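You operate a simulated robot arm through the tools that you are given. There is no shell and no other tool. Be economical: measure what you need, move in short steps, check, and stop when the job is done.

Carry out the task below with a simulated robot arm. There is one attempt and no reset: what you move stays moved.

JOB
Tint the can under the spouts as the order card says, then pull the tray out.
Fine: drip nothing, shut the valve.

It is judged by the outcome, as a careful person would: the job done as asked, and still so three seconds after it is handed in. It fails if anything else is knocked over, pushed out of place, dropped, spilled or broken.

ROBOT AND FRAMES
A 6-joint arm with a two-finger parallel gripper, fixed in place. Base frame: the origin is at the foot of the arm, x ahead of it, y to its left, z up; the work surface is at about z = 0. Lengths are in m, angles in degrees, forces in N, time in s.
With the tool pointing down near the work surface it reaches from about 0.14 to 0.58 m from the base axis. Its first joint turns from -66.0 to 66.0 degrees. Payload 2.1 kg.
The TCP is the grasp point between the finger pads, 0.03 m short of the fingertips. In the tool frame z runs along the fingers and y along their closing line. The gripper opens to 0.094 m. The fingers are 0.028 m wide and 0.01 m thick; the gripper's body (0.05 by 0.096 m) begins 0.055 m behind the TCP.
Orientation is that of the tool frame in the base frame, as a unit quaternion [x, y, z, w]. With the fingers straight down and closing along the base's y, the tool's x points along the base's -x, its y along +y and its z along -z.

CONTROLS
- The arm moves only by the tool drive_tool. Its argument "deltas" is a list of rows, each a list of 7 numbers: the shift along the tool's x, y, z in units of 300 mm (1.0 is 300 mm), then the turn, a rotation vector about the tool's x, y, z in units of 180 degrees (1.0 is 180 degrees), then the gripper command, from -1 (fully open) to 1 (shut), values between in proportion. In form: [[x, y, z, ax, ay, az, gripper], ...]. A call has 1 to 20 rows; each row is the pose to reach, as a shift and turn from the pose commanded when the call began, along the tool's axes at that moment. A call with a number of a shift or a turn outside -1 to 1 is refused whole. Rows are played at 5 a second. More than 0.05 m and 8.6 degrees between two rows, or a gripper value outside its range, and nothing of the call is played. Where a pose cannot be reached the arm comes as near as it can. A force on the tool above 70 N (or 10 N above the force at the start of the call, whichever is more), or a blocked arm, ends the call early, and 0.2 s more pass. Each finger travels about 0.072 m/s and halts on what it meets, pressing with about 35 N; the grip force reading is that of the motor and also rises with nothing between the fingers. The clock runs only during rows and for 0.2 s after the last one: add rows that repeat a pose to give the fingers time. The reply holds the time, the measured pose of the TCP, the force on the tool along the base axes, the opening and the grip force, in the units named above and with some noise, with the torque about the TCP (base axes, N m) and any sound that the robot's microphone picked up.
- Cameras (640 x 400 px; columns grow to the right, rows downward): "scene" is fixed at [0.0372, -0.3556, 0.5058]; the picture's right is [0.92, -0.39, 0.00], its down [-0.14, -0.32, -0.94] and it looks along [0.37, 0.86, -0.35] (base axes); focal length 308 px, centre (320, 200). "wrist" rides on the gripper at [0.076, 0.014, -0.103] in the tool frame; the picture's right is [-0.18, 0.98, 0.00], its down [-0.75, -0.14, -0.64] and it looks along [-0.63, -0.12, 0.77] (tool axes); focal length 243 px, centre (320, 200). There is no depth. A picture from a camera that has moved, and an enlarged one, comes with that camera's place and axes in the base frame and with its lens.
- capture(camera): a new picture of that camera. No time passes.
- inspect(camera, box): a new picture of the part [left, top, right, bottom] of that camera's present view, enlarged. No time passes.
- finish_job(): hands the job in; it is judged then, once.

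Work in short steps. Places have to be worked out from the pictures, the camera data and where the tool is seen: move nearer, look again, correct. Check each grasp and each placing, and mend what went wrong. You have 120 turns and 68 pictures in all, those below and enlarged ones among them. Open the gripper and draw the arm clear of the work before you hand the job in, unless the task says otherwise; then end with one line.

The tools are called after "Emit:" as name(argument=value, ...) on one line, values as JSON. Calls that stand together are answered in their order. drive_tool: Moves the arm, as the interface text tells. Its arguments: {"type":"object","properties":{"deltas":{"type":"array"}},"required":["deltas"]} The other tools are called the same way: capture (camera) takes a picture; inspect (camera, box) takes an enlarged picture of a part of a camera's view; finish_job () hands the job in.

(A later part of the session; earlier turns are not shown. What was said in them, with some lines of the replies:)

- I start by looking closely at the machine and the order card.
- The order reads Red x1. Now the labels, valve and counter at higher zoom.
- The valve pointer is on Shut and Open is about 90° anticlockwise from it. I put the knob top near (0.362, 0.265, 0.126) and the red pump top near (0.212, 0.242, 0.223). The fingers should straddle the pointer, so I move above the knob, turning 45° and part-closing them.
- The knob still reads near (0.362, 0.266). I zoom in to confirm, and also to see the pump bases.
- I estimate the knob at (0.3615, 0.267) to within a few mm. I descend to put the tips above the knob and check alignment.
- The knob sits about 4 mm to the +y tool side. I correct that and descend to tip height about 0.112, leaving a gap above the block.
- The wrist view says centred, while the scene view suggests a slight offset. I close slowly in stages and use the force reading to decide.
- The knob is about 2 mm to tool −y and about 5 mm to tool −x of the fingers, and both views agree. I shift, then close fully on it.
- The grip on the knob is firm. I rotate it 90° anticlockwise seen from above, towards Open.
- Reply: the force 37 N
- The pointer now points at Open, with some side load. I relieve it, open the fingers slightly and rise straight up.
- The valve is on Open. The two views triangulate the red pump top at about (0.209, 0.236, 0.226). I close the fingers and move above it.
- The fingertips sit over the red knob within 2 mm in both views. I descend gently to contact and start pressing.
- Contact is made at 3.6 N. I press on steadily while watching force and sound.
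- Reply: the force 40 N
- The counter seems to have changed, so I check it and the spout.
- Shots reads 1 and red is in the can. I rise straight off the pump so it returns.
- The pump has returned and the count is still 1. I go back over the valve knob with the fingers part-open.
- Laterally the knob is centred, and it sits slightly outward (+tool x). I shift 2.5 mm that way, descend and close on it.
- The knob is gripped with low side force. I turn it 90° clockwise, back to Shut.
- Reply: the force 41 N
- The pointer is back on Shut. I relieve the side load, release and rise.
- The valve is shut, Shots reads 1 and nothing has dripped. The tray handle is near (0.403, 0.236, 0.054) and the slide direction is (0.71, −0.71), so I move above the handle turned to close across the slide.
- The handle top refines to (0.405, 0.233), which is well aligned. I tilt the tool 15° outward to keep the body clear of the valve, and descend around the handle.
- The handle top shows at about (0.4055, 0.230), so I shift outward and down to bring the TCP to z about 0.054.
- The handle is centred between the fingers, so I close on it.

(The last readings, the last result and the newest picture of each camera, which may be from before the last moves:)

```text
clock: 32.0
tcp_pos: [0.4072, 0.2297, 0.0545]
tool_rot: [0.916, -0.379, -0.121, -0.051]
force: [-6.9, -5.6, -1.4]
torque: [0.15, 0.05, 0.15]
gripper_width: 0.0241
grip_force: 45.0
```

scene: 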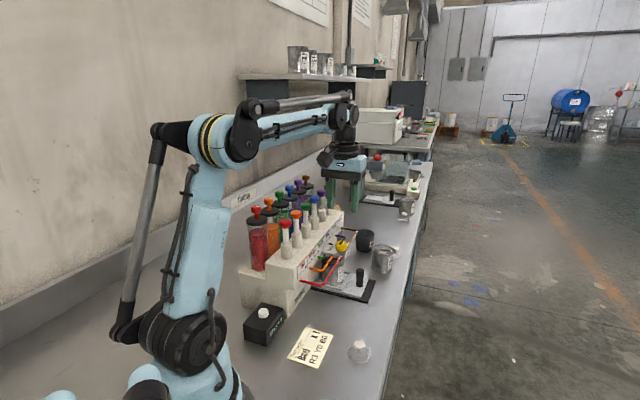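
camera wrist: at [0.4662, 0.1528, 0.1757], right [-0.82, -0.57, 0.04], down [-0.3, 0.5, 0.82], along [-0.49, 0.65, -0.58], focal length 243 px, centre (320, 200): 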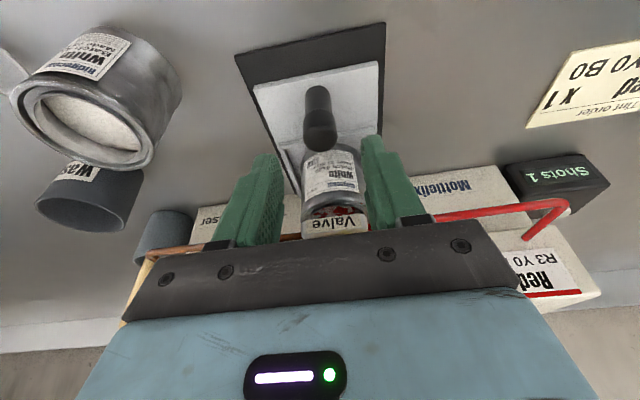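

The grip holds at 24 mm. I pull slowly outward, 20 mm first, and watch the force.

Emit:
drive_tool(deltas=[[0.005, 0.002, -0.0013, 0, 0, 0, 0.7], [0.0129, 0.003, -0.0035, 0, 0, 0, 0.7], [0.0258, 0.003, -0.0069, 0, 0, 0, 0.7], [0.0386, 0.003, -0.0104, 0, 0, 0, 0.7], [0.0515, 0.003, -0.0138, 0, 0, 0, 0.7], [0.0644, 0.003, -0.0173, 0, 0, 0, 0.7]])

Emit:
inspect(camera="scene", box=[290, 200, 410, 310])

```text
clock: 33.4
tcp_pos: [0.4202, 0.2164, 0.0537]
tool_rot: [0.916, -0.379, -0.12, -0.052]
force: [9.4, 9.2, 5.8]
torque: [0.19, 0.12, -0.12]
gripper_width: 0.0239
grip_force: 44.7
```

```text
3.64 times, centred on (350, 255) of scene
camera zoom: at [0.0372, -0.3556, 0.5058], right [0.92, -0.39, 0.0], down [-0.14, -0.32, -0.94], along [0.37, 0.86, -0.35], focal length 1120 px, centre (211, 0)
```

zoom: 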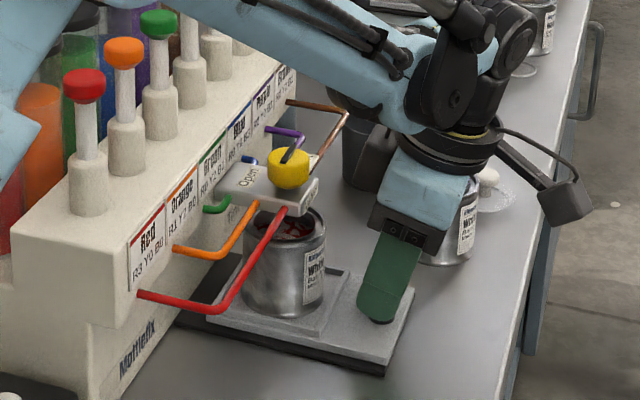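

The tray slides freely and the can rides with it. Before going on, I check the wrist's clearance to the neighbouring can and waste cup.

Emit:
capture(camera="scene")

Emit:
capture(camera="wrist")

```text
24 pictures are left
```

scene: 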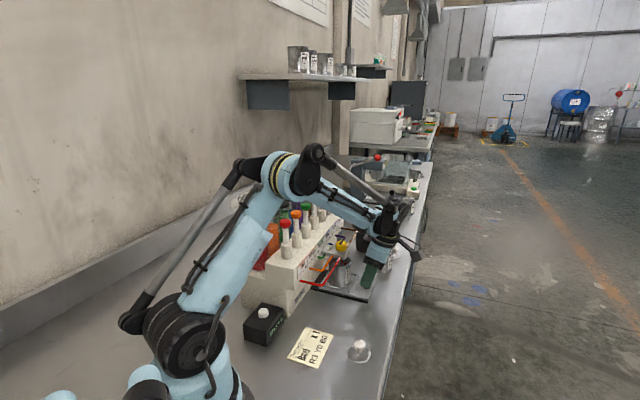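

```text
23 pictures are left
camera wrist: at [0.4813, 0.1346, 0.1329], right [-0.82, -0.57, 0.04], down [-0.3, 0.49, 0.82], along [-0.49, 0.66, -0.58], focal length 243 px, centre (320, 200)
```

wrist: 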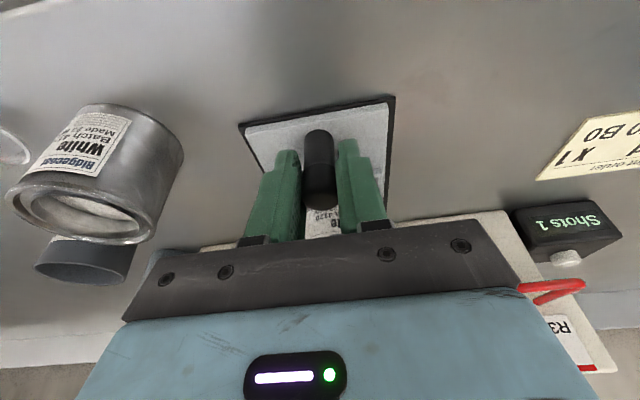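

The neighbouring can and cup are clear of the gripper. I continue the pull.

Emit:
drive_tool(deltas=[[0.0129, -0.002, -0.0035, 0, 0, 0, 0.7], [0.0258, -0.003, -0.0069, 0, 0, 0, 0.7], [0.0386, -0.003, -0.0104, 0, 0, 0, 0.7], [0.0515, -0.003, -0.0138, 0, 0, 0, 0.7], [0.0644, -0.003, -0.0173, 0, 0, 0, 0.7], [0.0773, -0.003, -0.0207, 0, 0, 0, 0.7], [0.0902, -0.003, -0.0242, 0, 0, 0, 0.7]])

Emit:
inspect(camera="scene", box=[290, 200, 410, 310])

```text
clock: 35.0
tcp_pos: [0.4401, 0.1954, 0.0526]
tool_rot: [0.917, -0.377, -0.12, -0.05]
force: [-1.6, -1.6, 0.4]
torque: [0.21, 0.18, 0.03]
gripper_width: 0.0236
grip_force: 45.1
```

```text
3.64 times, centred on (350, 255) of scene
camera zoom: at [0.0372, -0.3556, 0.5058], right [0.92, -0.39, 0.0], down [-0.14, -0.32, -0.94], along [0.37, 0.86, -0.35], focal length 1120 px, centre (211, 0)
```

zoom: 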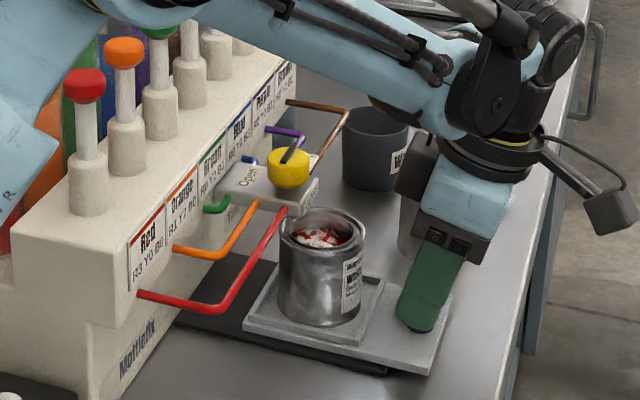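

About 47 mm out now, the red tint is in the can and the can is almost clear of the valve block. I pull a bit further, gently, feeling for the stop.

Emit:
drive_tool(deltas=[[0.0097, 0, -0.0026, 0, 0, 0, 0.7], [0.0193, 0, -0.0052, 0, 0, 0, 0.7], [0.029, 0, -0.0078, 0, 0, 0, 0.7], [0.0386, 0, -0.0104, 0, 0, 0, 0.7], [0.0483, 0, -0.013, 0, 0, 0, 0.7]])

Emit:
inspect(camera="scene", box=[290, 200, 410, 310])

```text
clock: 36.2
tcp_pos: [0.4509, 0.1854, 0.0535]
tool_rot: [0.917, -0.378, -0.12, -0.051]
force: [-5.5, -5.7, 5.9]
torque: [-0.18, -0.13, -0.03]
gripper_width: 0.0235
grip_force: 45.1
```

```text
3.64 times, centred on (350, 255) of scene
camera zoom: at [0.0372, -0.3556, 0.5058], right [0.92, -0.39, 0.0], down [-0.14, -0.32, -0.94], along [0.37, 0.86, -0.35], focal length 1120 px, centre (211, 0)
```

zoom: 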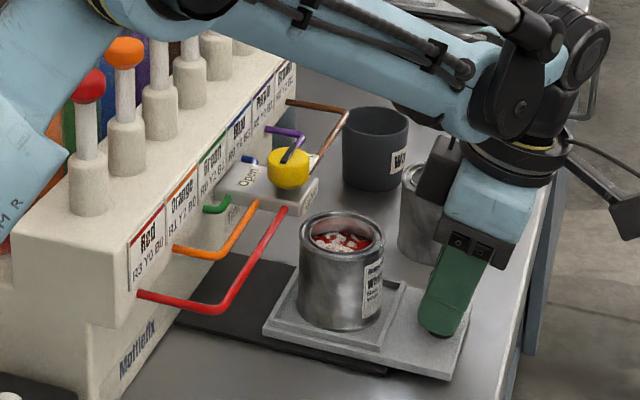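

There's no stop yet and the can's rear rim is only just clear of the block. I pull another 18 mm, watching the force; the can's weight stays over the base.

Emit:
drive_tool(deltas=[[0.0097, 0.001, -0.0026, 0, 0, 0, 0.7], [0.0193, 0.002, -0.0052, 0, 0, 0, 0.7], [0.029, 0.002, -0.0078, 0, 0, 0, 0.7], [0.0386, 0.002, -0.0104, 0, 0, 0, 0.7], [0.0483, 0.002, -0.013, 0, 0, 0, 0.7], [0.058, 0.002, -0.0155, 0, 0, 0, 0.7]])

Emit:
inspect(camera="scene", box=[290, 200, 410, 310])

Emit:
capture(camera="wrist")

```text
clock: 37.6
tcp_pos: [0.4642, 0.1715, 0.054]
tool_rot: [0.917, -0.378, -0.12, -0.052]
force: [5.5, 6.5, -0.5]
torque: [0.23, 0.22, -0.11]
gripper_width: 0.0238
grip_force: 44.8
```

```text
3.64 times, centred on (350, 255) of scene
camera zoom: at [0.0373, -0.3556, 0.5058], right [0.92, -0.39, 0.0], down [-0.14, -0.32, -0.94], along [0.37, 0.86, -0.35], focal length 1120 px, centre (211, 0)
```

zoom: 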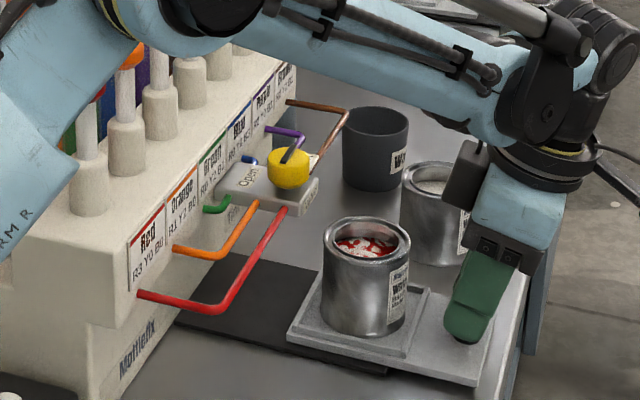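

```text
19 pictures are left
camera wrist: at [0.5245, 0.0917, 0.1329], right [-0.82, -0.57, 0.04], down [-0.3, 0.49, 0.82], along [-0.49, 0.66, -0.58], focal length 243 px, centre (320, 200)
```

wrist: 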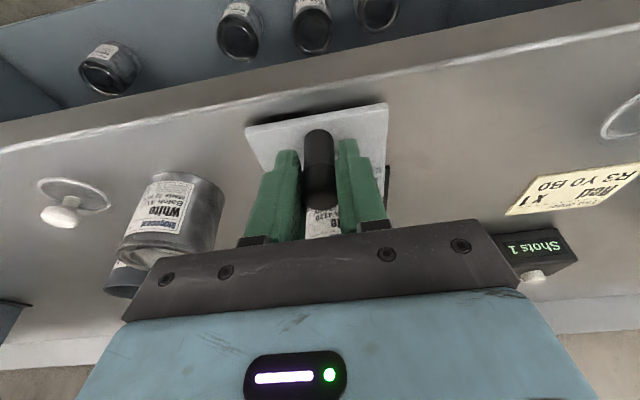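

The can is now fully clear of the spouts, about 80 mm out, and the tray front is still inside the bench edge. I release gently and back off along the tool axis.

Emit:
drive_tool(deltas=[[0, -0.0015, 0, 0, 0, 0, 0.55], [0, -0.0015, 0, 0, 0, 0, 0.4], [0, -0.0015, 0, 0, 0, 0, 0.2], [0, -0.0015, 0, 0, 0, 0, 0], [0, -0.0015, 0, 0, 0, 0, 0], [0, -0.0015, -0.06, 0, 0, 0, 0], [0, -0.0015, -0.15, 0, 0, 0, 0], [0, -0.0015, -0.27, 0, 0, 0, 0], [0, -0.0015, -0.4, 0, 0, 0, 0], [0, -0.0015, -0.53, 0, 0, 0, 0], [0, -0.0015, -0.53, 0, 0, 0, 0]])

Emit:
inspect(camera="scene", box=[230, 180, 420, 370])

Emit:
capture(camera="wrist")

```text
clock: 40.0
tcp_pos: [0.4926, 0.1444, 0.2075]
tool_rot: [0.917, -0.377, -0.119, -0.052]
force: [-0.5, -1.0, 0.2]
torque: [0.02, 0.0, 0.0]
gripper_width: 0.047
grip_force: 0.1
```

```text
2.11 times, centred on (325, 275) of scene
camera zoom: at [0.0372, -0.3556, 0.5058], right [0.92, -0.39, 0.0], down [-0.14, -0.32, -0.94], along [0.37, 0.86, -0.35], focal length 648 px, centre (310, 42)
```

zoom: 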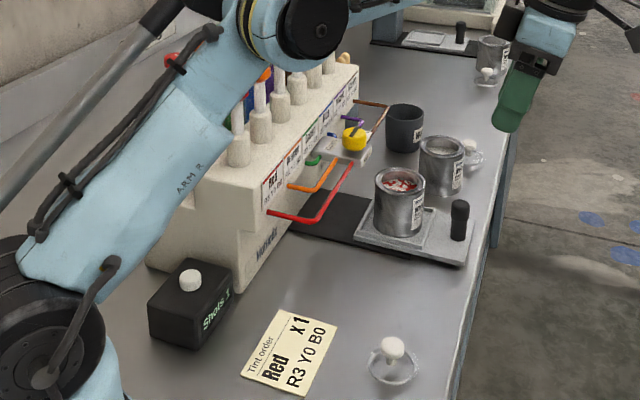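

```text
17 pictures are left
camera wrist: at [0.5537, 0.0628, 0.2878], right [-0.82, -0.57, 0.05], down [-0.3, 0.5, 0.82], along [-0.49, 0.65, -0.58], focal length 243 px, centre (320, 200)
```

wrist: 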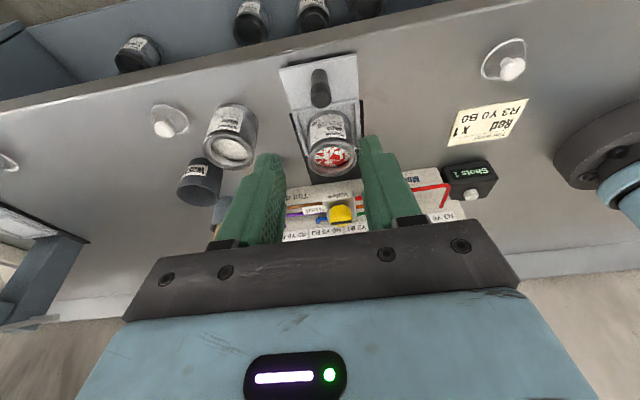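

Everything is upright. I draw the arm up and clear with the gripper open, then make a last check for drips and the valve.

Emit:
drive_tool(deltas=[[0, 0, -0.12, 0, 0, 0, -0.5], [0, 0, -0.24, 0, 0, 0, -1], [0, 0, -0.3, 0, 0, 0, -1], [0, 0, -0.3, 0, 0, 0, -1], [0, 0, -0.3, 0, 0, 0, -1]])

Emit:
inspect(camera="scene", box=[300, 210, 400, 310])

Emit:
inspect(camera="wrist", box=[250, 40, 410, 240])

```text
clock: 41.2
tcp_pos: [0.4864, 0.1229, 0.2764]
tool_rot: [0.917, -0.378, -0.12, -0.051]
force: [0.0, -0.3, 0.7]
torque: [0.0, 0.03, 0.01]
gripper_width: 0.0937
grip_force: 0.1
out of reach, approached as far as the arm can: row 2, 3, 4, 5
```

```text
4.00 times, centred on (350, 260) of scene
camera zoom: at [0.0372, -0.3556, 0.5058], right [0.92, -0.39, 0.0], down [-0.14, -0.32, -0.94], along [0.37, 0.86, -0.35], focal length 1232 px, centre (200, -40)
```

zoom: 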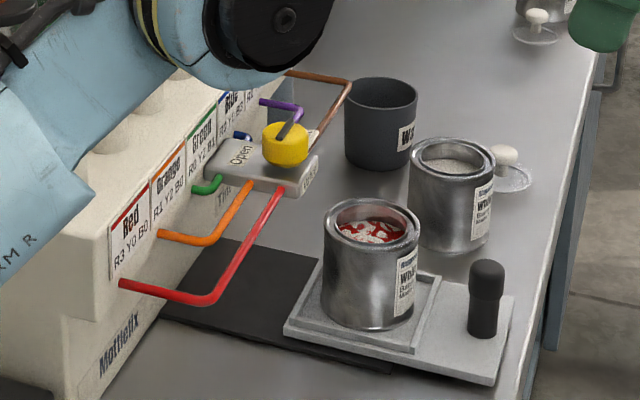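

```text
2.00 times, centred on (330, 140) of wrist
camera zoom: at [0.5474, 0.0427, 0.3562], right [-0.82, -0.57, 0.04], down [-0.3, 0.5, 0.82], along [-0.49, 0.65, -0.58], focal length 485 px, centre (300, 320)
```

zoom: 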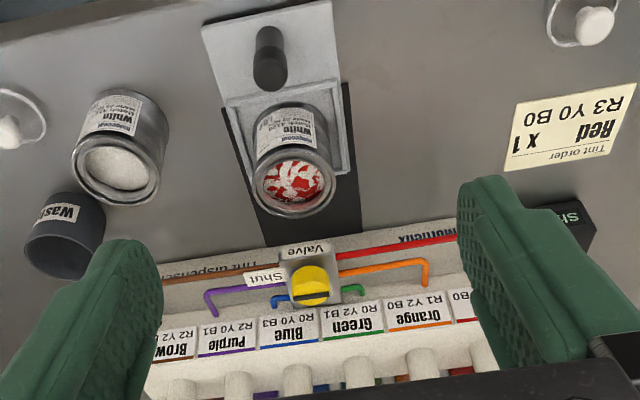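

The base and bench show no drips, the valve pointer is on Shut, the count is 1, and the can stands upright on the pulled-out tray. I hand in.

Emit:
finish_job()

```text
The job is handed in.
```

The can got one shot of Red as the card says (counter at 1), the valve is back on Shut, the tray is out about 80 mm with the can clear of the spouts, and I saw no drips.
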